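You operate a simulated robot arm through the tools that you are given. There is no shell and no other tool.

You run a simulated robot arm. Do the job below in one go: nothing can be reset, and whatever is moved stays where it is left.

Task
Put things in order on the top of the long blue cabinet. At the end: the black chock from the top of the long blue cabinet stands where the grey short pipe with a yellow cap stood; the grey short pipe with a yellow cap stands on top of the white fitting with two blue bands; the green sponge from the top of the long blue cabinet stands where the short white pipe stood; the short white pipe from the top of the long blue cabinet is in the small blue bin; whatever was shut is shut again. Leave all else as you found it, and nothing knocked over.

The check looks at the end state, three seconds after you hand in, the way a careful person would. Anything else that was tipped, shoved, dropped, spilled or broken makes it a failure. A push-on lid holds only when it is set on centred and level and pressed home; a screw cap is set on level and turned clockwise until tight.

Robot
A 5-joint arm with a two-finger parallel gripper, fixed in place. Base frame: the origin is at the foot of the arm, x ahead of it, y to its left, z up; the work surface is at about z = 0. Lengths are in mm, angles in rad, forces in N, time in s.
With the tool pointing down near the work surface it reaches from about 260 to 680 mm from the base axis. Its first joint turns from -1.152 to 1.152 rad. The tool tilts only in the upright plane through the base axis and itself; it spins freely about its own axis. Payload 2.9 kg.
The tool frame sits at the grasp point between the pads (the TCP): z along the fingers, y along the line on which they close. The tips reach 30 mm beyond it. Largest opening 110 mm; finger width 20, thickness 10; the body of the gripper, 48 by 112 mm, starts 55 mm behind the TCP.
Orientation is that of the tool frame in the base frame, as [roll, pitch, yaw] about the fixed x, y, z axes, in that order (R = Rz(yaw) Ry(pitch) Rx(roll)). With the fingers straight down and closing along the base's y, the tool's x points along the base's -x, its y along +y and its z along -z.

Tools
- The arm moves only by the tool send_rows. Its arguments are lists of equal length, an entry for each row: "delta_pos": the shift along the tool's x, y, z in mm, a list of three; "rotation": the turn, a rotation vector about the tool's x, y, z in rad, a list of three; "hand": the gripper command, from -1 (fully open) to 1 (shut), values between in proportion. In form: {"delta_pos": [[x, y, z], ...], "rotation": [[ax, ay, az], ...], "hand": [hand, ...]}. A call has 1 to 20 rows; each row shifts and turns the commanded pose from where the row before left it, along the tool's axes as they then stand. Each row takes 0.2 s and may step no farther than 50 mm and 0.15 rad from the row before; otherwise, or with a gripper value out of range, the whole call is refused. A pose out of reach is approached as far as the arm can. The call stops where the force on the tool passes 40 N (or 10 N more than at its start, if that is more) or the arm is blocked; 0.2 s more then pass. The fingers move at their own pace (about 108 mm/s each) and stop on an object; they squeeze with about 24 N. The grip force told is the motor's: it shows also when the fingers shut on nothing. Time passes only in rows, and 0.2 s behind the last, so rows that do not move let the fingers close. The reply holds the time, the measured pose of the TCP, the force on the tool along the base axes, the opening and the grip force, in the units named above and with some noise, with the torque about the TCP (base axes, N m) and any sound that the robot's microphone picked up.
- Cameras (640 x 400 px; columns grow to the right, rows downward): "scene" is fixed at [52.7, -473, 602.1]; the picture's right is [0.54, -0.84, 0.00], its down [-0.50, -0.32, -0.81] and it looks along [0.68, 0.43, -0.59] (base axes); focal length 348 px, centre (320, 200). "wrist" rides on the gripper at [72, 17, -103] in the tool frame; the picture's right is [-0.23, 0.97, 0.00], its down [-0.76, -0.18, -0.62] and it looks along [-0.61, -0.14, 0.78] (tool axes); focal length 222 px, centre (320, 200). There is no depth. A picture from a camera that has moved, and an enlarged one, comes with that camera's place and axes in the base frame and with its lens.
- snapshot(camera): a new picture of that camera. No time passes.
- enlarge(camera, box): a new picture of the part [left, top, right, bottom] of that camera's present view, enlarged. No time passes.
- hand_in(): hands the job in; it is judged then, once.

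Places have to be worked out from the pictures, the camera data and where the tool is seen. Open the gripper and draw the arm clear of the work before you hand the job in, unless the task says otherwise.

The tools are called after ">>>" by a JSON object that holds its "api" and its "payload". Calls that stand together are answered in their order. send_rows: Moves the arm, as the interface text tells. Its arguments: {"type":"object","properties":{"delta_pos":{"type":"array"},"rotation":{"type":"array"},"hand":{"type":"array"}},"required":["delta_pos","rotation","hand"]} The other tools are called the same way: snapshot (camera) takes a picture; enlarge (camera, box) takes an enlarged picture of a part of a camera's view; hand_in () hands the job in.

At the start:

```text
t: 0.0
position: [403.1, 78.9, 343.6]
ee_rot: [-3.142, -0.001, -3.141]
force: [0.3, 0.0, 0.0]
ft_torque: [-0.01, 0.05, 0.03]
opening: 110.0
gripper_force: 0.0
```

scene: 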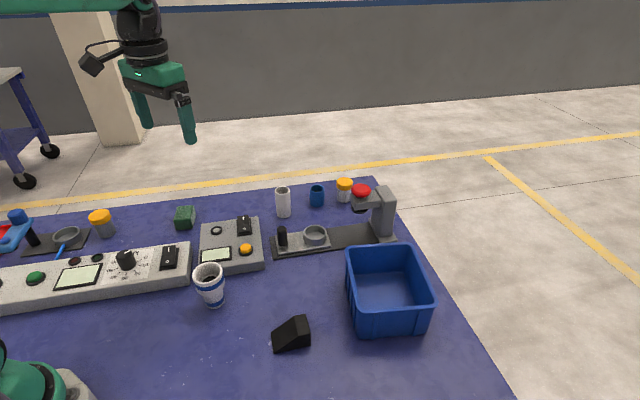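
wrist: 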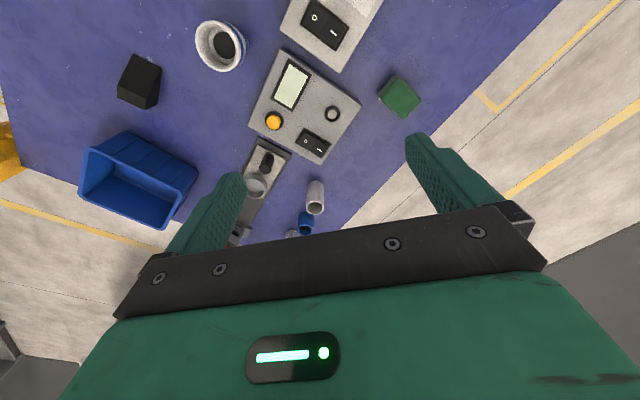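

I'll start by looking closely at the scene from both cameras to tell the items apart.

>>> {"api": "enlarge", "payload": {"camera": "scene", "box": [240, 160, 440, 285]}}

>>> {"api": "enlarge", "payload": {"camera": "scene", "box": [0, 180, 200, 305]}}

>>> {"api": "enlarge", "payload": {"camera": "scene", "box": [160, 240, 360, 365]}}

>>> {"api": "enlarge", "payload": {"camera": "wrist", "box": [200, 100, 400, 225]}}

```text
3.20 times, centred on (340, 222) of scene
camera zoom: at [52.7, -473.0, 602.1], right [0.54, -0.84, 0.0], down [-0.5, -0.32, -0.81], along [0.68, 0.43, -0.59], focal length 1115 px, centre (256, 128)
```

zoom: 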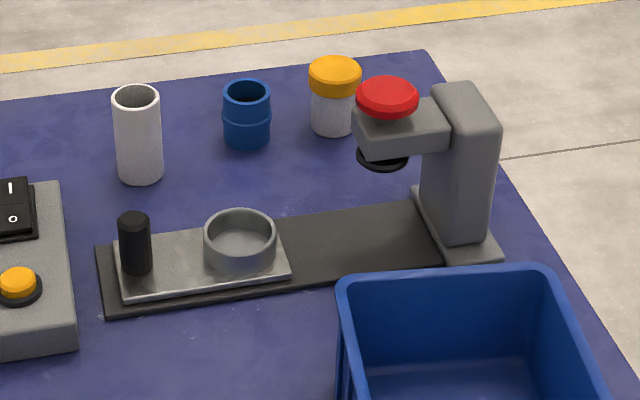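

```text
3.20 times, centred on (100, 242) of scene
camera zoom: at [52.7, -473.0, 602.1], right [0.54, -0.84, 0.0], down [-0.5, -0.32, -0.81], along [0.68, 0.43, -0.59], focal length 1115 px, centre (1024, 64)
```

zoom: 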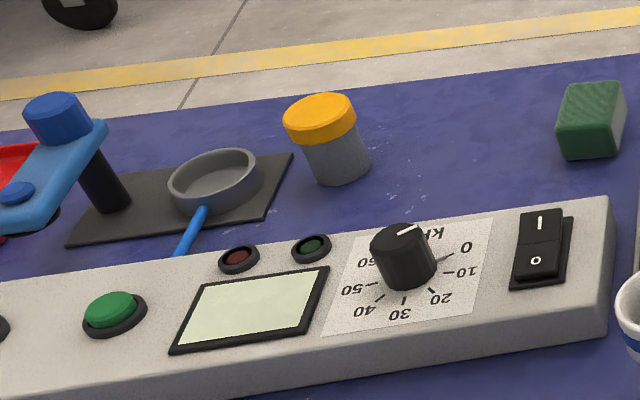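

```text
3.20 times, centred on (260, 302) of scene
camera zoom: at [52.7, -473.0, 602.1], right [0.54, -0.84, 0.0], down [-0.5, -0.32, -0.81], along [0.68, 0.43, -0.59], focal length 1115 px, centre (512, -128)
```

zoom: 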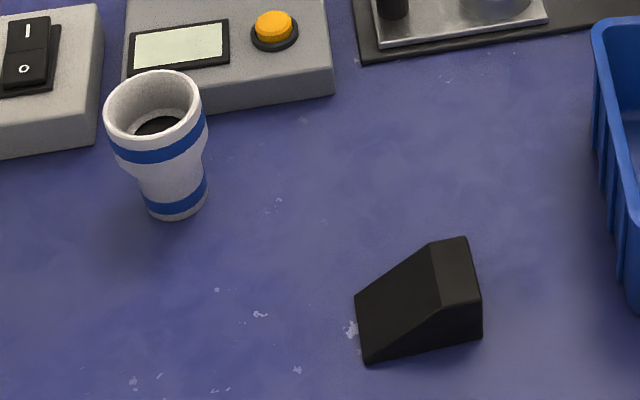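

```text
3.20 times, centred on (300, 162) of wrist
camera zoom: at [330.6, 95.3, 446.8], right [0.23, 0.97, 0.0], down [0.76, -0.18, 0.62], along [0.61, -0.14, -0.78], focal length 711 px, centre (384, 320)
```

zoom: 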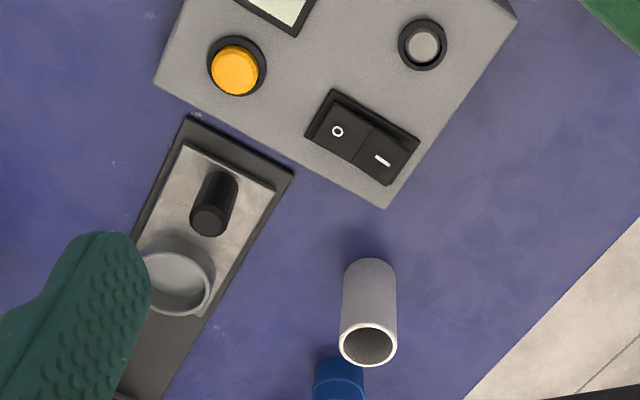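

The left capped piece (about (324, 360)) has a dark grey body, and the right one looks whitish, so I need a closer look at both. I'll enlarge the fitting and both capped pieces more strongly.

>>> {"api": "enlarge", "payload": {"camera": "scene", "box": [178, 250, 242, 290]}}

>>> {"api": "enlarge", "payload": {"camera": "scene", "box": [180, 280, 244, 320]}}

>>> {"api": "enlarge", "payload": {"camera": "scene", "box": [70, 202, 134, 242]}}

>>> {"api": "enlarge", "payload": {"camera": "scene", "box": [316, 170, 380, 210]}}

>>> {"api": "enlarge", "payload": {"camera": "scene", "box": [254, 304, 334, 354]}}

>>> {"api": "enlarge", "payload": {"camera": "scene", "box": [330, 230, 450, 345]}}

```text
10.00 times, centred on (210, 270) of scene
camera zoom: at [52.7, -473.0, 602.1], right [0.54, -0.84, 0.0], down [-0.5, -0.32, -0.81], along [0.68, 0.43, -0.59], focal length 3484 px, centre (1420, -500)
```

zoom: 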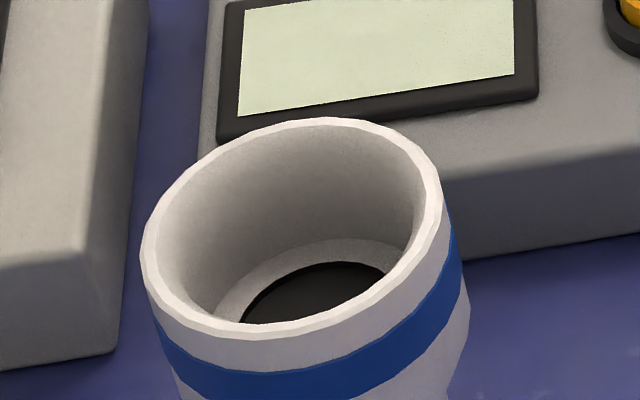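

```text
10.00 times, centred on (212, 300) of scene
camera zoom: at [52.7, -473.0, 602.1], right [0.54, -0.84, 0.0], down [-0.5, -0.32, -0.81], along [0.68, 0.43, -0.59], focal length 3484 px, centre (1400, -800)
```

zoom: 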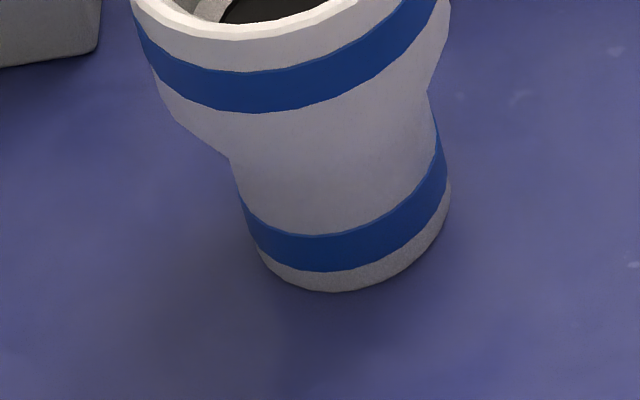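

```text
10.00 times, centred on (102, 222) of scene
camera zoom: at [52.7, -473.0, 602.1], right [0.54, -0.84, 0.0], down [-0.5, -0.32, -0.81], along [0.68, 0.43, -0.59], focal length 3484 px, centre (2500, -20)
```

zoom: 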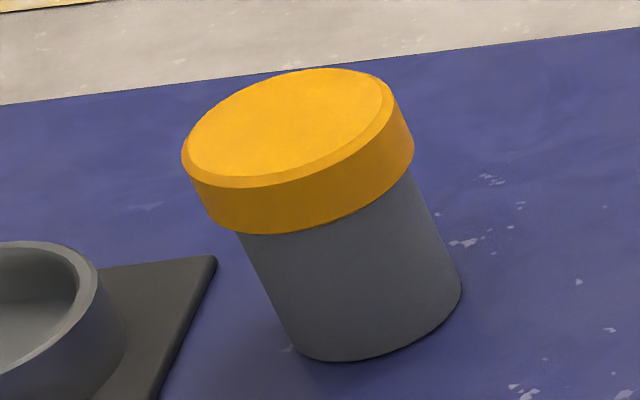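

```text
10.00 times, centred on (348, 190) of scene
camera zoom: at [52.7, -473.0, 602.1], right [0.54, -0.84, 0.0], down [-0.5, -0.32, -0.81], along [0.68, 0.43, -0.59], focal length 3484 px, centre (40, 300)
```

zoom: 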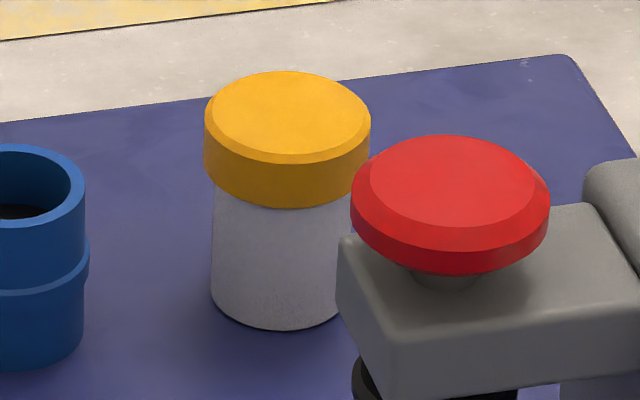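

```text
8.00 times, centred on (294, 329) of scene
camera zoom: at [52.7, -473.0, 602.1], right [0.54, -0.84, 0.0], down [-0.5, -0.32, -0.81], along [0.68, 0.43, -0.59], focal length 2787 px, centre (528, -832)
```

zoom: 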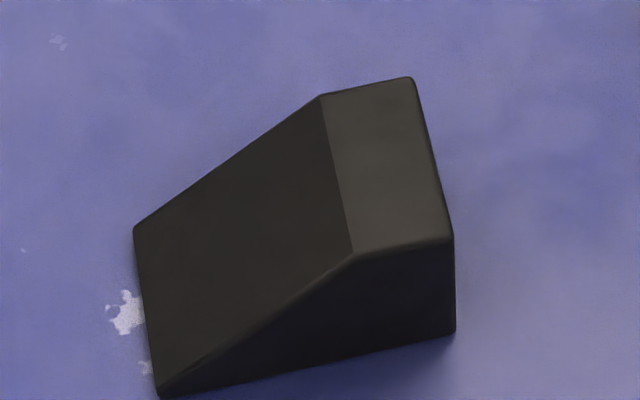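

```text
3.48 times, centred on (390, 288) of scene
camera zoom: at [52.7, -473.0, 602.1], right [0.54, -0.84, 0.0], down [-0.5, -0.32, -0.81], along [0.68, 0.43, -0.59], focal length 1212 px, centre (76, -104)
```

zoom: 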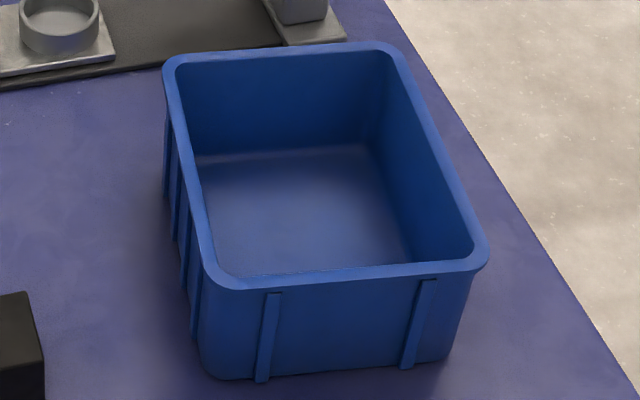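

The left piece is clearly grey with the yellow cap (about (324, 360), ~41 mm body, ~48 mm cap), while the right one is white and not to be touched. The fitting's mouth centre is near (321, -41), rim at z≈93. I'll move the wrist camera to view the grey pipe.

>>> {"api": "send_rows", "payload": {"delta_pos": [[21.75, 23.25, 18], [21.75, 23.25, 18], [21.75, 23.25, 18], [21.75, 23.25, 18], [21.75, 23.25, 18], [21.75, 23.25, 18], [21.75, 23.25, 18], [21.75, 23.25, 18], [0, 0, 0], [0, 0, 0], [0, 0, 0], [0, 0, 0], [0, 0, 0], [0, 0, 0], [0, 0, 0]], "rotation": [[0, 0, 0], [0, 0, 0], [0, 0, 0], [0, 0, 0], [0, 0, 0], [0, 0, 0], [0, 0, 0], [0, 0, 0], [0, 0, -0.131], [0, 0, -0.131], [0, 0, -0.131], [0, 0, -0.131], [0, 0, -0.131], [0, 0, -0.13], [0, 0, 0]], "hand": [-1, -1, -1, -1, -1, -1, -1, -1, -1, -1, -1, -1, -1, -1, -1]}}

>>> {"api": "snapshot", "payload": {"camera": "wrist"}}

>>> {"api": "snapshot", "payload": {"camera": "scene"}}

```text
t: 3.2
position: [229.2, 266.0, 201.9]
ee_rot: [3.141, 0.0, -2.355]
force: [-0.2, 0.5, -0.5]
ft_torque: [0.01, 0.0, 0.0]
opening: 110.5
gripper_force: 0.0
```

```text
taken
camera wrist: at [166.2, 224.9, 303.5], right [-0.53, 0.85, 0.0], down [0.66, 0.41, 0.62], along [0.53, 0.33, -0.78], focal length 222 px, centre (320, 200)
```

wrist: 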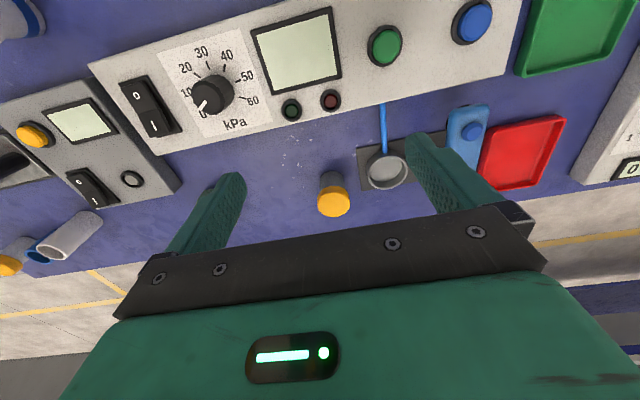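

```text
taken
```

scene: 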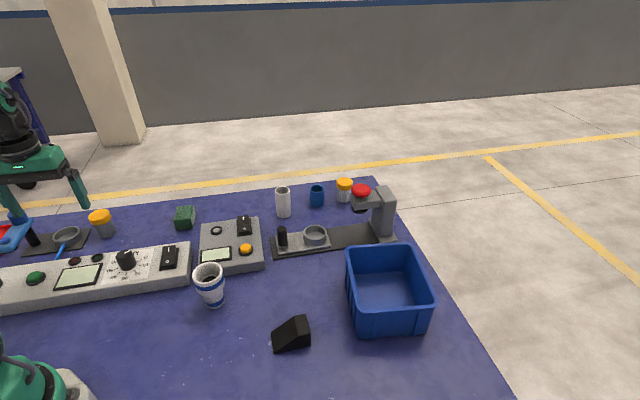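

The grey pipe is in view between the fingers. I'll enlarge it for a more exact position.

>>> {"api": "enlarge", "payload": {"camera": "wrist", "box": [280, 145, 408, 225]}}

>>> {"api": "enlarge", "payload": {"camera": "wrist", "box": [0, 170, 128, 250]}}

```text
5.00 times, centred on (344, 185) of wrist
camera zoom: at [166.2, 224.9, 303.5], right [-0.53, 0.85, 0.0], down [0.66, 0.41, 0.62], along [0.53, 0.33, -0.78], focal length 1111 px, centre (200, 275)
```

zoom: 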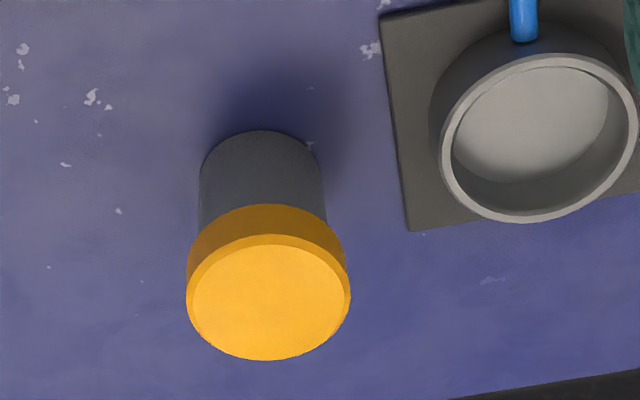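

```text
5.00 times, centred on (64, 210) of wrist
camera zoom: at [166.2, 224.9, 303.5], right [-0.53, 0.85, 0.0], down [0.66, 0.41, 0.62], along [0.53, 0.33, -0.78], focal length 1111 px, centre (1600, 150)
```

zoom: 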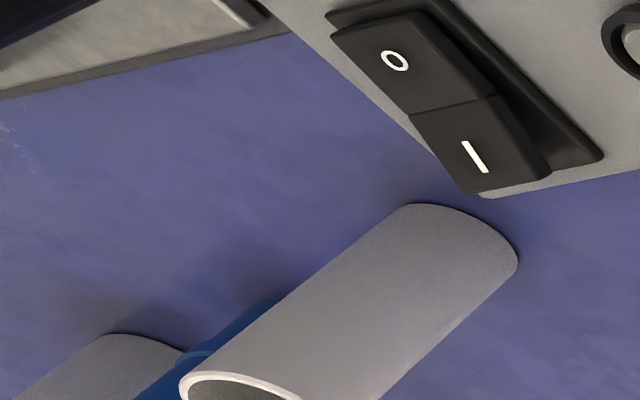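

Combining both views puts the pipe near (323, 348) with the cap top at about z=68. I'll move above it at z≈135 to check alignment.

>>> {"api": "send_rows", "payload": {"delta_pos": [[-31.5, -2.2, 0], [-31.5, -2.2, 17], [-31.5, -2.2, 25], [-31.5, -2.2, 25], [0, 0, 0]], "rotation": [[0, 0, 0], [0, 0, 0], [0, 0, 0], [0, 0, 0], [0, 0, 0]], "hand": [-1, -1, -1, -1, -1]}}

>>> {"api": "snapshot", "payload": {"camera": "wrist"}}

>>> {"api": "enlarge", "payload": {"camera": "scene", "box": [20, 140, 180, 240]}}

```text
t: 4.4
position: [327.2, 348.2, 133.7]
ee_rot: [-3.141, 0.001, -2.356]
force: [-0.9, -0.8, -0.2]
ft_torque: [0.0, -0.01, -0.01]
opening: 110.2
gripper_force: 0.0
```

```text
taken
camera wrist: at [263.1, 308.4, 236.5], right [-0.53, 0.85, 0.0], down [0.66, 0.41, 0.62], along [0.53, 0.33, -0.78], focal length 222 px, centre (320, 200)
```

wrist: 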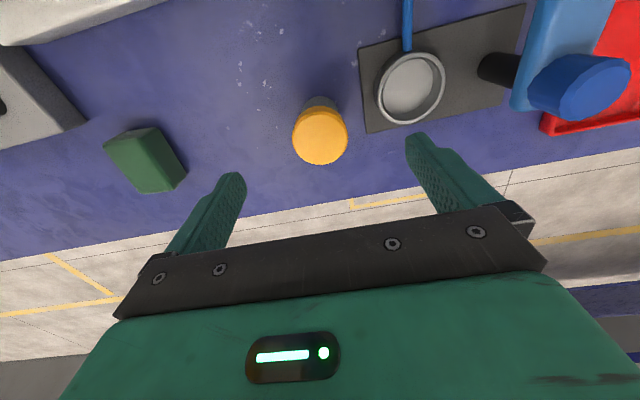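

```text
4.00 times, centred on (100, 190) of scene
camera zoom: at [52.7, -473.0, 602.1], right [0.54, -0.84, 0.0], down [-0.5, -0.32, -0.81], along [0.68, 0.43, -0.59], focal length 1394 px, centre (1200, 240)
```

zoom: 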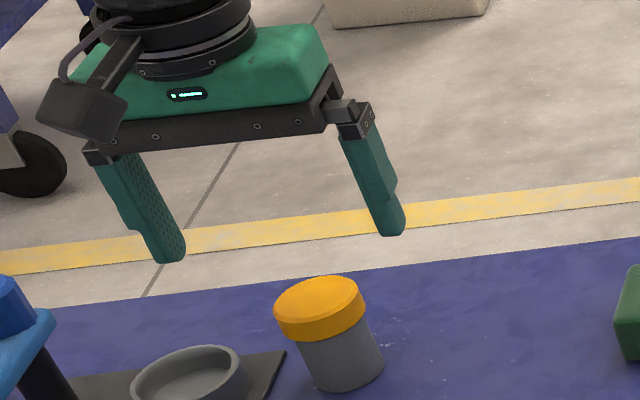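

The cap centre reads about (324, 347). I'll narrow the gripper to 80 mm, centre on it and descend so the tips reach just below the cap, then check before closing.

>>> {"api": "send_rows", "payload": {"delta_pos": [[3.2, 1, 0], [0, 0, 20], [0, 0, 20], [0, 0, 15], [0, 0, 11], [0, 0, 0]], "rotation": [[0, 0, 0], [0, 0, 0], [0, 0, 0], [0, 0, 0], [0, 0, 0], [0, 0, 0]], "hand": [-0.455, -0.455, -0.455, -0.455, -0.455, -0.455]}}

>>> {"api": "snapshot", "payload": {"camera": "wrist"}}

>>> {"api": "enlarge", "payload": {"camera": "scene", "box": [40, 160, 168, 240]}}

```text
t: 5.8
position: [322.0, 347.2, 68.8]
ee_rot: [-3.141, 0.001, -2.354]
force: [0.1, -0.9, -0.3]
ft_torque: [0.0, 0.01, -0.02]
opening: 80.0
gripper_force: 0.0
```

```text
taken
camera wrist: at [257.7, 306.0, 170.7], right [-0.53, 0.85, 0.0], down [0.66, 0.41, 0.62], along [0.53, 0.33, -0.78], focal length 222 px, centre (320, 200)
```

wrist: 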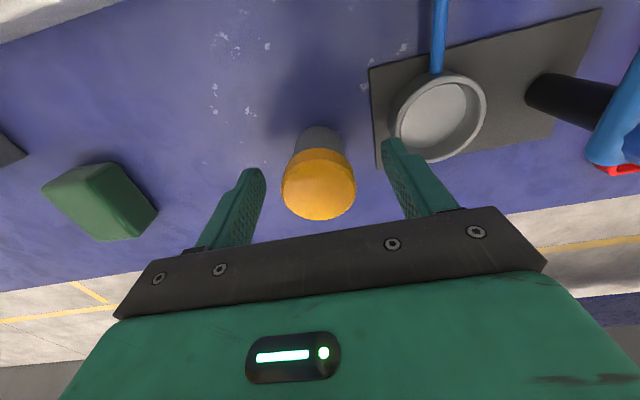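

```text
5.00 times, centred on (104, 200) of scene
camera zoom: at [52.7, -473.0, 602.1], right [0.54, -0.84, 0.0], down [-0.5, -0.32, -0.81], along [0.68, 0.43, -0.59], focal length 1742 px, centre (1400, 200)
```

zoom: 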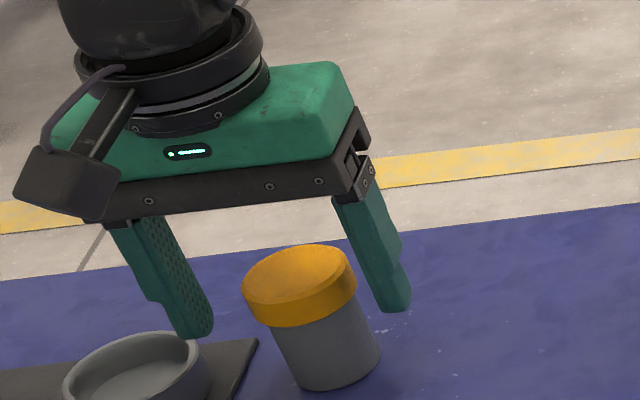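

The cap is centred within ~2 mm. I'll nudge 2 mm along the closing axis and close the fingers.

>>> {"api": "send_rows", "payload": {"delta_pos": [[0, -2, 0], [0, 0, 0], [0, 0, 0], [0, 0, 0], [0, 0, 0]], "rotation": [[0, 0, 0], [0, 0, 0], [0, 0, 0], [0, 0, 0], [0, 0, 0]], "hand": [-0.455, 0, 1, 1, 1]}}

>>> {"api": "snapshot", "payload": {"camera": "wrist"}}

>>> {"api": "enlarge", "payload": {"camera": "scene", "box": [40, 160, 168, 240]}}

```text
t: 7.0
position: [321.8, 346.1, 67.5]
ee_rot: [3.141, -0.001, -2.356]
force: [0.0, -0.9, 0.6]
ft_torque: [-0.02, 0.0, 0.0]
opening: 45.7
gripper_force: 24.0
```

```text
taken
camera wrist: at [258.7, 304.9, 170.6], right [-0.53, 0.85, 0.0], down [0.66, 0.41, 0.62], along [0.53, 0.33, -0.78], focal length 222 px, centre (320, 200)
```

wrist: 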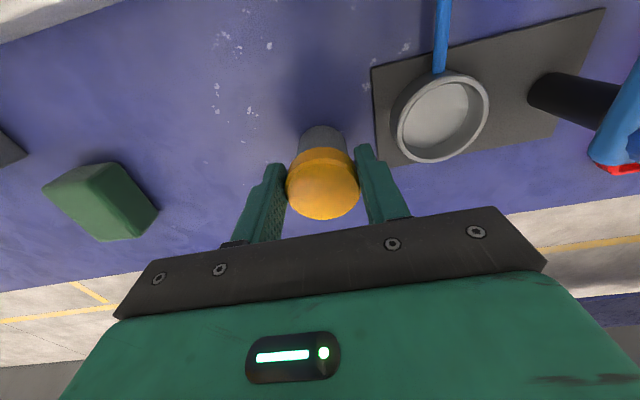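

```text
5.00 times, centred on (104, 200) of scene
camera zoom: at [52.7, -473.0, 602.1], right [0.54, -0.84, 0.0], down [-0.5, -0.32, -0.81], along [0.68, 0.43, -0.59], focal length 1742 px, centre (1400, 200)
```

zoom: 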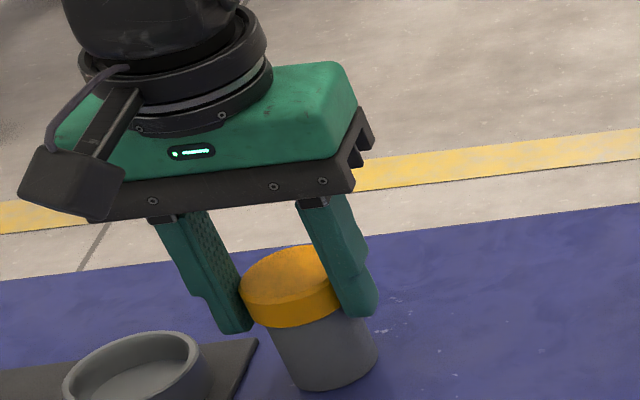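

Grip holds at 45.7 mm with 24 N, pipe centre ≈ (322, 346) — that is the spot for the chock. I'll lift gently and check that the whole pipe comes up with the cap.

>>> {"api": "send_rows", "payload": {"delta_pos": [[0, 0, -5], [0, 0, -15], [0, 0, -35], [0, 0, -40], [0, 0, -40], [0, 0, -40], [0, 0, 0]], "rotation": [[0, 0, 0], [0, 0, 0], [0, 0, 0], [0, 0, 0], [0, 0, 0], [0, 0, 0], [0, 0, 0]], "hand": [1, 1, 1, 1, 1, 1, 1]}}

>>> {"api": "enlarge", "payload": {"camera": "scene", "box": [0, 60, 256, 240]}}

```text
t: 8.6
position: [321.5, 346.4, 243.5]
ee_rot: [-3.141, 0.0, -2.357]
force: [0.2, -0.1, -0.7]
ft_torque: [-0.01, 0.01, -0.02]
opening: 45.5
gripper_force: 23.5
```

```text
2.22 times, centred on (128, 150) of scene
camera zoom: at [52.7, -473.0, 602.1], right [0.54, -0.84, 0.0], down [-0.5, -0.32, -0.81], along [0.68, 0.43, -0.59], focal length 774 px, centre (747, 311)
```

zoom: 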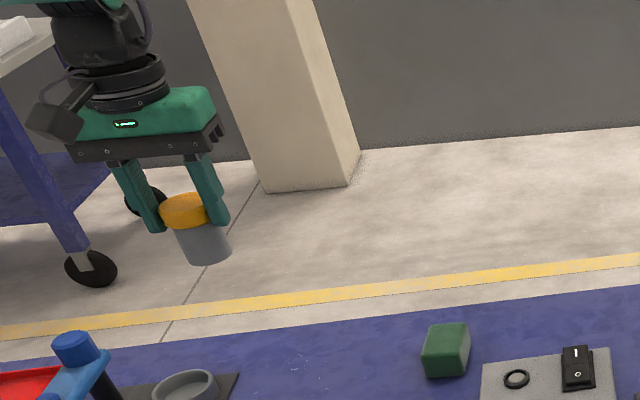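

The whole pipe came up with its cap. I'll carry it at z≈243 to above the fitting (about (321, -41)).

>>> {"api": "send_rows", "payload": {"delta_pos": [[27.5, -27.3, 0], [27.5, -27.3, 0], [27.5, -27.3, 0], [27.5, -27.3, 0], [27.5, -27.3, 0], [27.5, -27.3, 0], [27.5, -27.3, 0], [27.5, -27.3, 0], [27.5, -27.3, 0], [27.5, -27.3, 0], [0, 0, 0], [0, 0, 0]], "rotation": [[0, 0, 0], [0, 0, 0], [0, 0, 0], [0, 0, 0], [0, 0, 0], [0, 0, 0], [0, 0, 0], [0, 0, 0], [0, 0, 0], [0, 0, 0], [0, 0, 0], [0, 0, 0]], "hand": [1, 1, 1, 1, 1, 1, 1, 1, 1, 1, 1, 1]}}

>>> {"api": "snapshot", "payload": {"camera": "wrist"}}

>>> {"api": "snapshot", "payload": {"camera": "scene"}}

```text
t: 11.2
position: [324.0, -39.1, 237.8]
ee_rot: [3.141, 0.0, -2.356]
force: [-0.1, -0.7, -0.4]
ft_torque: [0.01, 0.06, 0.01]
opening: 45.6
gripper_force: 23.8
```

```text
taken
camera wrist: at [260.4, -79.8, 340.6], right [-0.53, 0.85, 0.0], down [0.66, 0.41, 0.62], along [0.53, 0.33, -0.78], focal length 222 px, centre (320, 200)
```

wrist: 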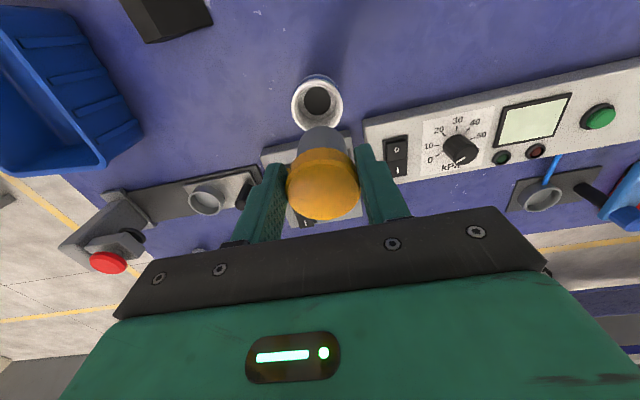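

```text
taken
```

scene: 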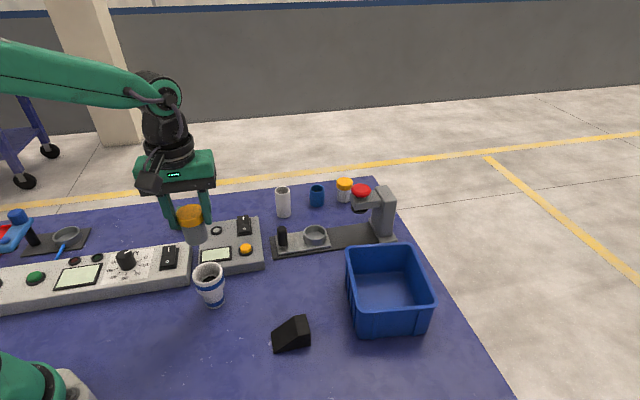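

I'll enlarge the wrist view to locate the fitting's mouth relative to the held pipe.

>>> {"api": "enlarge", "payload": {"camera": "wrist", "box": [264, 65, 376, 135]}}

>>> {"api": "enlarge", "payload": {"camera": "scene", "box": [130, 195, 290, 295]}}

```text
5.71 times, centred on (320, 100) of wrist
camera zoom: at [260.4, -79.8, 340.6], right [-0.53, 0.85, 0.0], down [0.66, 0.41, 0.62], along [0.53, 0.33, -0.78], focal length 1269 px, centre (320, 771)
```

zoom: 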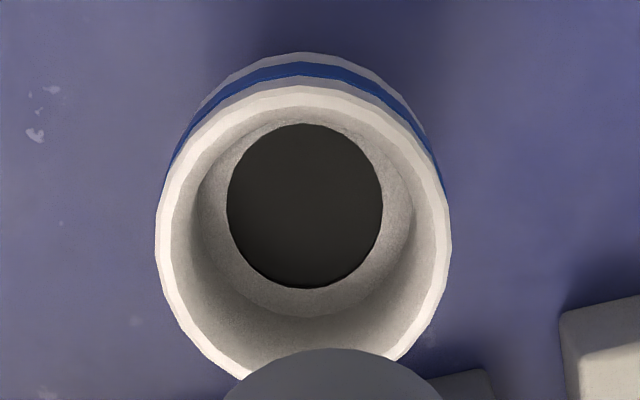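

```text
4.00 times, centred on (210, 245) of scene
camera zoom: at [52.7, -473.0, 602.1], right [0.54, -0.84, 0.0], down [-0.5, -0.32, -0.81], along [0.68, 0.43, -0.59], focal length 1394 px, centre (760, 20)
```

zoom: 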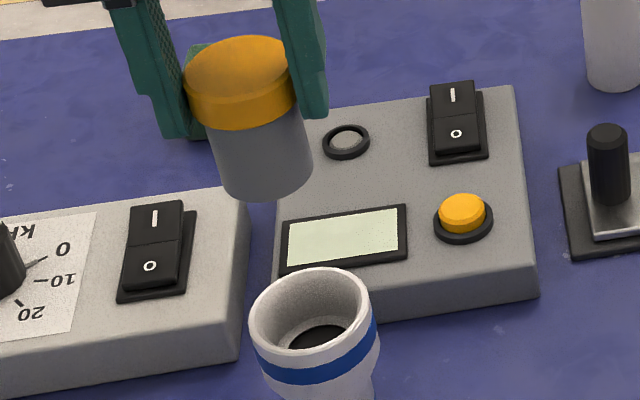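

The held pipe seems offset ~7 mm outward of the tool axis, and the fitting mouth is at about (322, -43) with ID ≈50 vs pipe body ≈38.5. I'll shift (-5.5, -9.3) and lower until the pipe's base is ~10 mm above the rim, then check.

>>> {"api": "send_rows", "payload": {"delta_pos": [[10.5, -2.7, 0], [0, 0, 20], [0, 0, 20], [0, 0, 15], [0, 0, 12], [0, 0, 0]], "rotation": [[0, 0, 0], [0, 0, 0], [0, 0, 0], [0, 0, 0], [0, 0, 0], [0, 0, 0]], "hand": [1, 1, 1, 1, 1, 1]}}

>>> {"api": "enlarge", "payload": {"camera": "wrist", "box": [256, 70, 384, 150]}}

>>> {"api": "enlarge", "payload": {"camera": "scene", "box": [160, 225, 256, 285]}}

```text
t: 12.6
position: [317.0, -52.9, 173.7]
ee_rot: [3.141, -0.001, -2.357]
force: [0.0, 0.1, -0.7]
ft_torque: [0.0, 0.01, 0.04]
opening: 45.5
gripper_force: 24.3
```

```text
5.00 times, centred on (320, 110) of wrist
camera zoom: at [252.2, -92.6, 276.8], right [-0.53, 0.85, 0.0], down [0.66, 0.41, 0.62], along [0.53, 0.33, -0.78], focal length 1111 px, centre (320, 650)
```

zoom: 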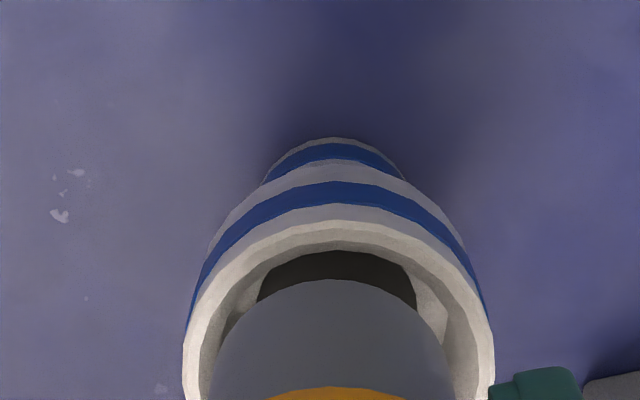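

```text
6.67 times, centred on (208, 255) of scene
camera zoom: at [52.7, -473.0, 602.1], right [0.54, -0.84, 0.0], down [-0.5, -0.32, -0.81], along [0.68, 0.43, -0.59], focal length 2323 px, centre (1067, -167)
```

zoom: 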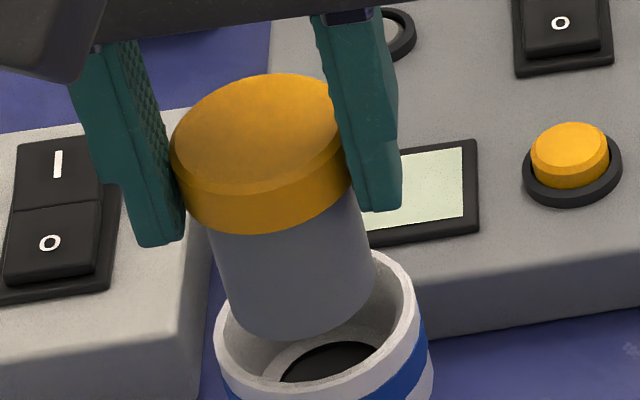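

The pipe is a bit short of centre (needs about +5, +2.5 mm). I'll correct and look again slightly lower.

>>> {"api": "send_rows", "payload": {"delta_pos": [[-5.3, -1.8, 0], [0, 0, 6], [0, 0, 0], [0, 0, 0]], "rotation": [[0, 0, 0], [0, 0, 0], [0, 0, 0], [0, 0, 0]], "hand": [1, 1, 1, 1]}}

>>> {"api": "enlarge", "payload": {"camera": "wrist", "box": [256, 70, 384, 150]}}

>>> {"api": "enlarge", "payload": {"camera": "scene", "box": [160, 235, 256, 295]}}

```text
t: 13.6
position: [320.5, -50.5, 169.9]
ee_rot: [-3.14, 0.002, -2.356]
force: [-0.1, -1.2, -0.7]
ft_torque: [0.01, 0.0, 0.0]
opening: 45.6
gripper_force: 24.0
```

```text
5.00 times, centred on (320, 110) of wrist
camera zoom: at [257.6, -90.2, 272.0], right [-0.53, 0.85, 0.0], down [0.66, 0.41, 0.62], along [0.53, 0.33, -0.78], focal length 1111 px, centre (320, 650)
```

zoom: 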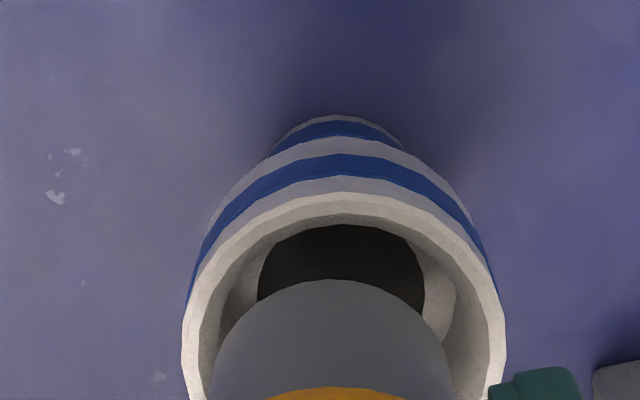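

```text
6.67 times, centred on (208, 265) of scene
camera zoom: at [52.7, -473.0, 602.1], right [0.54, -0.84, 0.0], down [-0.5, -0.32, -0.81], along [0.68, 0.43, -0.59], focal length 2323 px, centre (1067, -233)
```

zoom: 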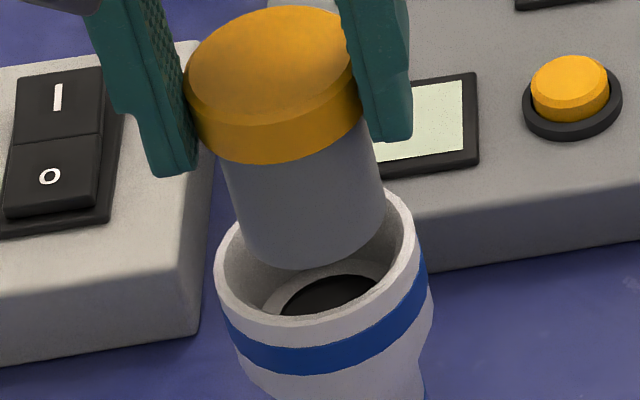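

Both views now show the pipe centred over the mouth within ~2 mm. I'll lower it into the socket, watching the force.

>>> {"api": "send_rows", "payload": {"delta_pos": [[0, 0, 8], [0, 0, 8], [0, 0, 6], [0, 0, 0]], "rotation": [[0, 0, 0], [0, 0, 0], [0, 0, 0], [0, 0, 0]], "hand": [1, 1, 1, 1]}}

>>> {"api": "enlarge", "payload": {"camera": "wrist", "box": [256, 70, 384, 150]}}

>>> {"api": "enlarge", "payload": {"camera": "scene", "box": [160, 245, 256, 305]}}

```text
t: 14.6
position: [322.0, -48.9, 147.3]
ee_rot: [-3.141, 0.0, -2.355]
force: [-0.4, 0.4, -1.0]
ft_torque: [0.0, 0.01, -0.01]
opening: 45.4
gripper_force: 23.3
```

```text
5.00 times, centred on (320, 110) of wrist
camera zoom: at [258.0, -89.5, 249.9], right [-0.53, 0.85, 0.0], down [0.66, 0.41, 0.62], along [0.53, 0.33, -0.78], focal length 1111 px, centre (320, 650)
```

zoom: 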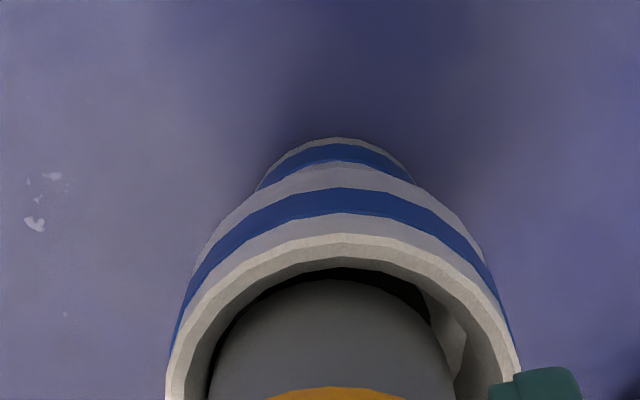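

```text
6.67 times, centred on (208, 275) of scene
camera zoom: at [52.7, -473.0, 602.1], right [0.54, -0.84, 0.0], down [-0.5, -0.32, -0.81], along [0.68, 0.43, -0.59], focal length 2323 px, centre (1067, -300)
```

zoom: 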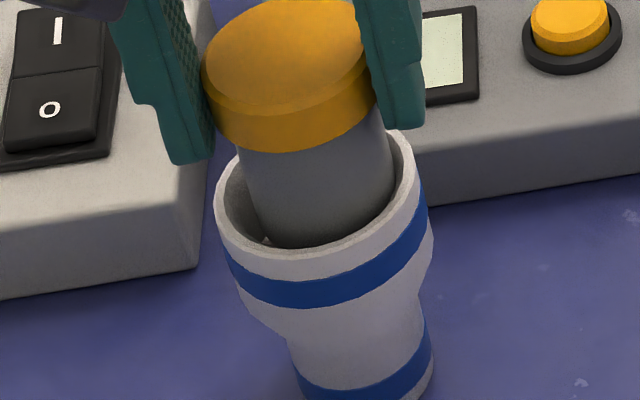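

The base is inside the mouth without contact; both views ask for ~2 mm shift along +y of the tool. I'll shift and continue down in small steps.

>>> {"api": "send_rows", "payload": {"delta_pos": [[-0.4, 1.9, 0], [0, 0, 5], [0, 0, 4], [0, 0, 0], [0, 0, 0]], "rotation": [[0, 0, 0], [0, 0, 0], [0, 0, 0], [0, 0, 0], [0, 0, 0]], "hand": [1, 1, 1, 1, 1]}}

>>> {"api": "enlarge", "payload": {"camera": "scene", "box": [160, 245, 256, 305]}}

>>> {"api": "enlarge", "payload": {"camera": "wrist", "box": [256, 90, 384, 170]}}

```text
t: 15.8
position: [321.6, -47.3, 137.5]
ee_rot: [3.141, -0.001, -2.356]
force: [0.2, 0.2, -0.6]
ft_torque: [-0.02, -0.05, 0.01]
opening: 45.6
gripper_force: 24.3
```

```text
6.67 times, centred on (208, 275) of scene
camera zoom: at [52.7, -473.0, 602.1], right [0.54, -0.84, 0.0], down [-0.5, -0.32, -0.81], along [0.68, 0.43, -0.59], focal length 2323 px, centre (1067, -300)
```

zoom: 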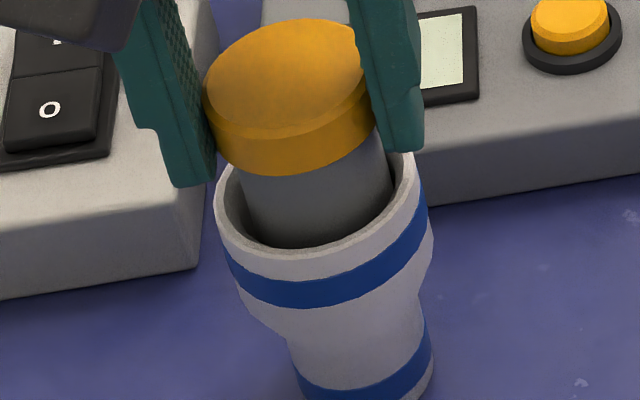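

```text
5.00 times, centred on (320, 130) of wrist
camera zoom: at [257.3, -87.7, 240.3], right [-0.53, 0.85, 0.0], down [0.66, 0.41, 0.62], along [0.53, 0.33, -0.78], focal length 1111 px, centre (320, 550)
```

zoom: 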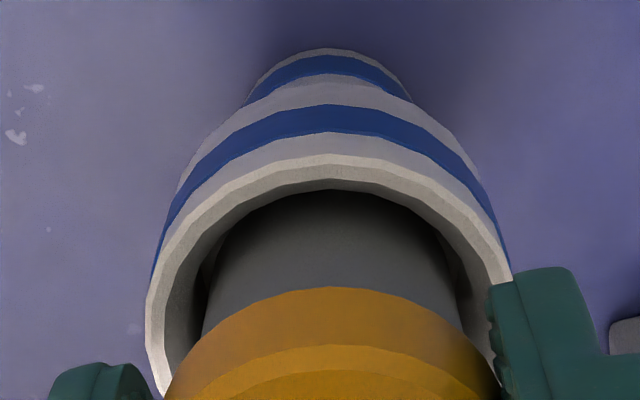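

Still free, base at z≈70. I'll continue in 2 mm steps toward the ledge expected at z≈62.

>>> {"api": "send_rows", "payload": {"delta_pos": [[0, 0, 2], [0, 0, 2], [0, 0, 0]], "rotation": [[0, 0, 0], [0, 0, 0], [0, 0, 0]], "hand": [1, 1, 1]}}

>>> {"api": "send_rows", "payload": {"delta_pos": [[0, 0, 2], [0, 0, 0]], "rotation": [[0, 0, 0], [0, 0, 0]], "hand": [1, 1]}}

```text
t: 16.6
position: [321.3, -46.7, 132.8]
ee_rot: [-3.141, 0.001, -2.358]
force: [0.2, -0.5, -0.1]
ft_torque: [0.0, -0.02, 0.01]
opening: 45.5
gripper_force: 24.1
```

```text
t: 17.2
position: [320.5, -48.2, 131.5]
ee_rot: [3.141, 0.0, -2.356]
force: [-0.1, 0.7, -0.6]
ft_torque: [0.01, 0.0, -0.02]
opening: 45.3
gripper_force: 24.1
```

No contact yet; base at z≈64. I'll check clearance of the fingertips above the rim and continue.

>>> {"api": "enlarge", "payload": {"camera": "scene", "box": [160, 245, 256, 305]}}

>>> {"api": "send_rows", "payload": {"delta_pos": [[0, 0, 2], [0, 0, 0]], "rotation": [[0, 0, 0], [0, 0, 0]], "hand": [1, 1]}}

```text
6.67 times, centred on (208, 275) of scene
camera zoom: at [52.7, -473.0, 602.1], right [0.54, -0.84, 0.0], down [-0.5, -0.32, -0.81], along [0.68, 0.43, -0.59], focal length 2323 px, centre (1067, -300)
```

zoom: 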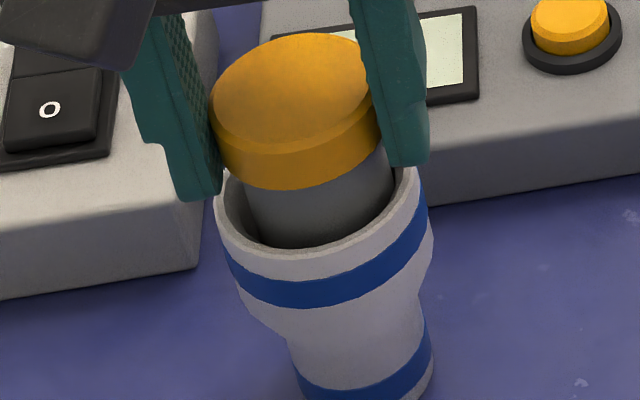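

```text
t: 17.8
position: [320.0, -47.6, 128.8]
ee_rot: [-3.141, 0.002, -2.357]
force: [-1.0, 0.2, 0.4]
ft_torque: [-0.02, 0.01, -0.01]
opening: 45.5
gripper_force: 23.9
```

>>> {"api": "enlarge", "payload": {"camera": "scene", "box": [184, 255, 232, 285]}}

>>> {"api": "enlarge", "payload": {"camera": "wrist", "box": [256, 90, 384, 170]}}

```text
13.33 times, centred on (208, 270) of scene
camera zoom: at [52.7, -473.0, 602.1], right [0.54, -0.84, 0.0], down [-0.5, -0.32, -0.81], along [0.68, 0.43, -0.59], focal length 4645 px, centre (1813, -733)
```

zoom: 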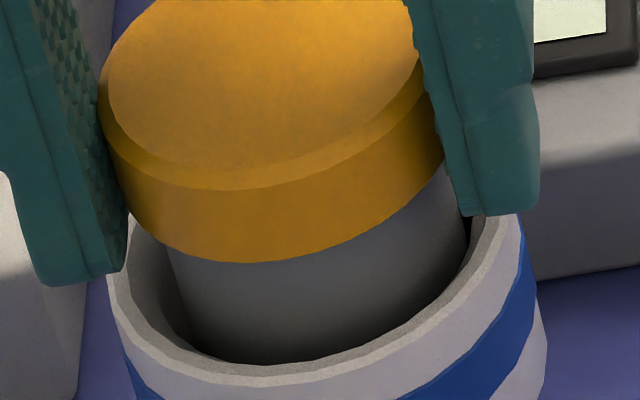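

```text
5.00 times, centred on (320, 130) of wrist
camera zoom: at [257.0, -88.2, 232.0], right [-0.53, 0.85, 0.0], down [0.66, 0.41, 0.62], along [0.53, 0.33, -0.78], focal length 1111 px, centre (320, 550)
```

zoom: 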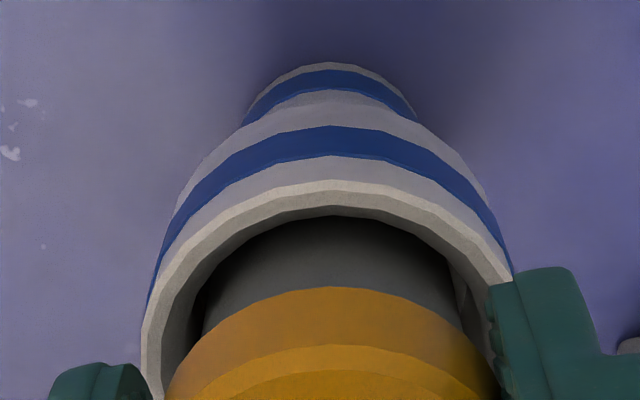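

Fingertips are still a few mm above the rim and there's no contact. I'll step down 1–1.5 mm at a time.

>>> {"api": "send_rows", "payload": {"delta_pos": [[0, 0, 1.5], [0, 0, 0]], "rotation": [[0, 0, 0], [0, 0, 0]], "hand": [1, 1]}}

>>> {"api": "send_rows", "payload": {"delta_pos": [[0, 0, 1], [0, 0, 0]], "rotation": [[0, 0, 0], [0, 0, 0]], "hand": [1, 1]}}

>>> {"api": "enlarge", "payload": {"camera": "scene", "box": [184, 255, 232, 285]}}

```text
t: 18.4
position: [321.3, -46.4, 128.7]
ee_rot: [3.141, -0.001, -2.355]
force: [-0.3, 1.4, -0.4]
ft_torque: [0.0, -0.02, -0.01]
opening: 45.3
gripper_force: 23.8
```

```text
t: 19.0
position: [319.5, -46.9, 128.0]
ee_rot: [-3.141, 0.0, -2.355]
force: [-0.4, -1.8, 3.9]
ft_torque: [-0.09, -0.02, -0.01]
opening: 45.6
gripper_force: 23.7
```

```text
13.33 times, centred on (208, 270) of scene
camera zoom: at [52.7, -473.0, 602.1], right [0.54, -0.84, 0.0], down [-0.5, -0.32, -0.81], along [0.68, 0.43, -0.59], focal length 4645 px, centre (1813, -733)
```

zoom: 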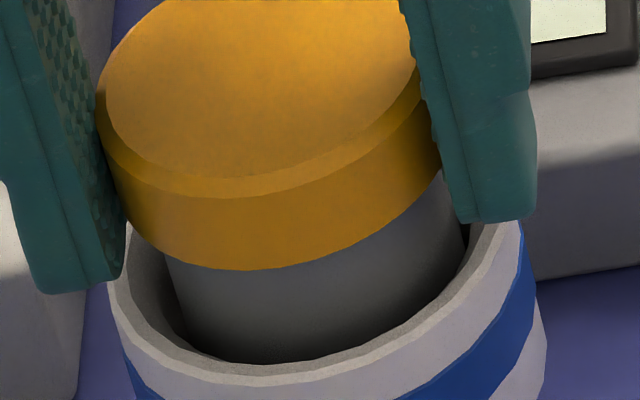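

Slight contact (≈4 N upward). One more millimetre to confirm it's seating on the ledge.

>>> {"api": "send_rows", "payload": {"delta_pos": [[0, 0, 0.8], [0, 0, 0]], "rotation": [[0, 0, 0], [0, 0, 0]], "hand": [1, 1]}}

>>> {"api": "send_rows", "payload": {"delta_pos": [[0, 0, 0.8], [0, 0, 0]], "rotation": [[0, 0, 0], [0, 0, 0]], "hand": [1, 1]}}

```text
t: 19.6
position: [320.8, -47.6, 126.3]
ee_rot: [-3.139, -0.001, -2.356]
force: [-0.6, -0.2, 3.1]
ft_torque: [0.01, -0.01, 0.04]
opening: 45.6
gripper_force: 24.6
```

```text
t: 20.2
position: [320.5, -48.0, 125.2]
ee_rot: [3.141, 0.0, -2.356]
force: [0.8, 0.2, 2.7]
ft_torque: [0.09, -0.1, -0.04]
opening: 45.7
gripper_force: 23.9
```

>>> {"api": "enlarge", "payload": {"camera": "scene", "box": [176, 250, 256, 300]}}

>>> {"api": "enlarge", "payload": {"camera": "wrist", "box": [240, 90, 400, 190]}}

```text
8.00 times, centred on (216, 275) of scene
camera zoom: at [52.7, -473.0, 602.1], right [0.54, -0.84, 0.0], down [-0.5, -0.32, -0.81], along [0.68, 0.43, -0.59], focal length 2787 px, centre (1152, -400)
```

zoom: 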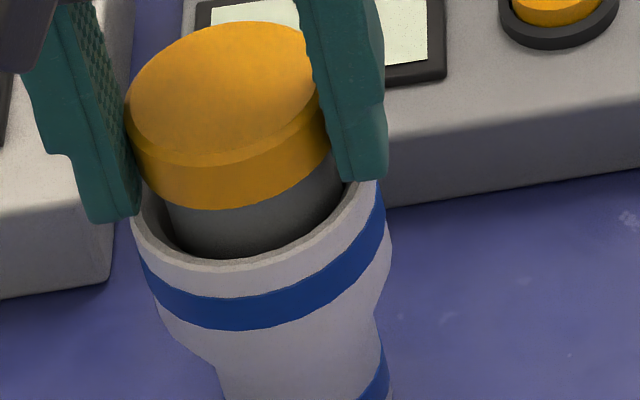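

```text
4.00 times, centred on (320, 140) of wrist
camera zoom: at [256.2, -88.2, 228.3], right [-0.53, 0.85, 0.0], down [0.66, 0.41, 0.62], along [0.53, 0.33, -0.78], focal length 888 px, centre (320, 440)
```

zoom: 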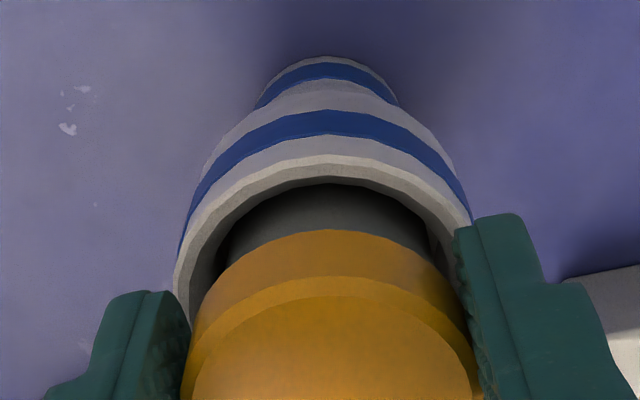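

>>> {"api": "send_rows", "payload": {"delta_pos": [[0, 0, 1], [0, 0, 0]], "rotation": [[0, 0, 0], [0, 0, 0]], "hand": [1, 1]}}

>>> {"api": "send_rows", "payload": {"delta_pos": [[0, 0, 0], [0, 0, 0]], "rotation": [[0, 0, 0], [0, 0, 0]], "hand": [1, 1]}}

```text
t: 20.8
position: [319.7, -48.5, 125.5]
ee_rot: [-3.141, 0.002, -2.356]
force: [0.1, -1.1, 3.3]
ft_torque: [-0.04, -0.13, -0.01]
opening: 45.4
gripper_force: 23.6
```

```text
t: 21.4
position: [320.8, -47.2, 124.9]
ee_rot: [-3.142, -0.001, -2.357]
force: [0.4, -1.5, 0.8]
ft_torque: [-0.05, -0.07, -0.01]
opening: 45.3
gripper_force: 23.7
```

>>> {"api": "send_rows", "payload": {"delta_pos": [[0, 0, 1], [0, 0, 0], [0, 0, 0]], "rotation": [[0, 0, 0], [0, 0, 0], [0, 0, 0]], "hand": [1, 1, 1]}}

>>> {"api": "send_rows", "payload": {"delta_pos": [[0, 0, 1], [0, 0, 0], [0, 0, 0]], "rotation": [[0, 0, 0], [0, 0, 0], [0, 0, 0]], "hand": [1, 1, 1]}}

>>> {"api": "enlarge", "payload": {"camera": "scene", "box": [176, 250, 256, 300]}}

>>> {"api": "enlarge", "payload": {"camera": "wrist", "box": [240, 90, 400, 190]}}

```text
t: 22.2
position: [319.7, -47.7, 123.9]
ee_rot: [-3.141, 0.0, -2.356]
force: [-0.6, 0.6, 1.7]
ft_torque: [0.01, 0.01, 0.04]
opening: 45.3
gripper_force: 23.9
```

```text
t: 23.0
position: [321.1, -48.0, 123.5]
ee_rot: [3.14, 0.001, -2.356]
force: [0.1, -1.4, 2.3]
ft_torque: [-0.03, -0.05, 0.01]
opening: 45.1
gripper_force: 24.2
```

```text
8.00 times, centred on (216, 275) of scene
camera zoom: at [52.7, -473.0, 602.1], right [0.54, -0.84, 0.0], down [-0.5, -0.32, -0.81], along [0.68, 0.43, -0.59], focal length 2787 px, centre (1152, -400)
```

zoom: 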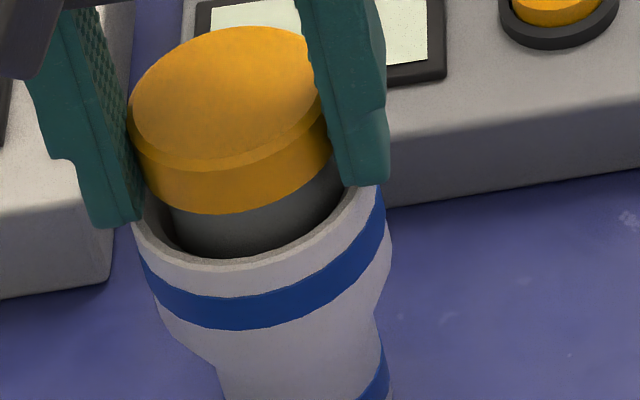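

```text
4.00 times, centred on (320, 140) of wrist
camera zoom: at [256.7, -88.1, 226.3], right [-0.53, 0.85, 0.0], down [0.66, 0.41, 0.62], along [0.53, 0.33, -0.78], focal length 888 px, centre (320, 440)
```

zoom: 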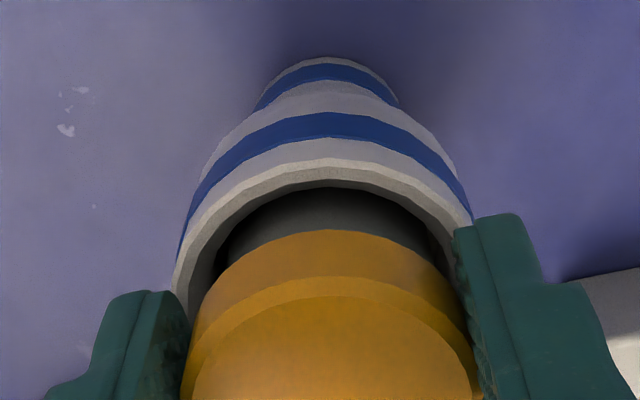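

>>> {"api": "send_rows", "payload": {"delta_pos": [[0, 0, 1], [0, 0, 0], [0, 0, 0]], "rotation": [[0, 0, 0], [0, 0, 0], [0, 0, 0]], "hand": [1, 1, 1]}}

>>> {"api": "send_rows", "payload": {"delta_pos": [[0, 0, 1], [0, 0, 0], [0, 0, 0]], "rotation": [[0, 0, 0], [0, 0, 0], [0, 0, 0]], "hand": [1, 1, 1]}}

>>> {"api": "enlarge", "payload": {"camera": "scene", "box": [184, 255, 232, 285]}}

```text
t: 23.8
position: [319.8, -48.4, 123.2]
ee_rot: [-3.141, 0.0, -2.356]
force: [0.9, -0.1, 3.1]
ft_torque: [-0.02, -0.12, 0.02]
opening: 45.2
gripper_force: 24.1
```

```text
t: 24.6
position: [320.0, -48.3, 120.7]
ee_rot: [-3.141, 0.0, -2.356]
force: [1.1, -0.2, 2.5]
ft_torque: [-0.03, -0.08, -0.01]
opening: 45.4
gripper_force: 23.9
```

```text
13.33 times, centred on (208, 270) of scene
camera zoom: at [52.7, -473.0, 602.1], right [0.54, -0.84, 0.0], down [-0.5, -0.32, -0.81], along [0.68, 0.43, -0.59], focal length 4645 px, centre (1813, -733)
```

zoom: 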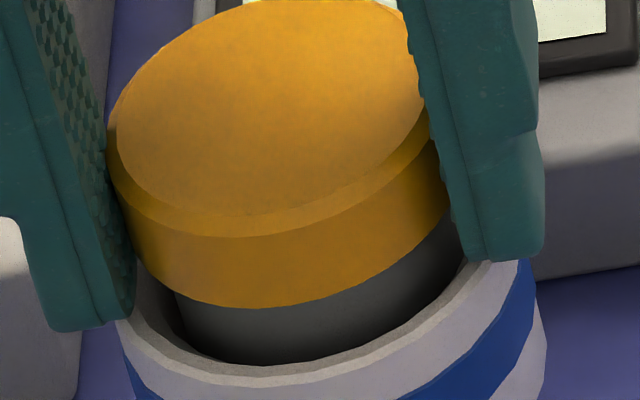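

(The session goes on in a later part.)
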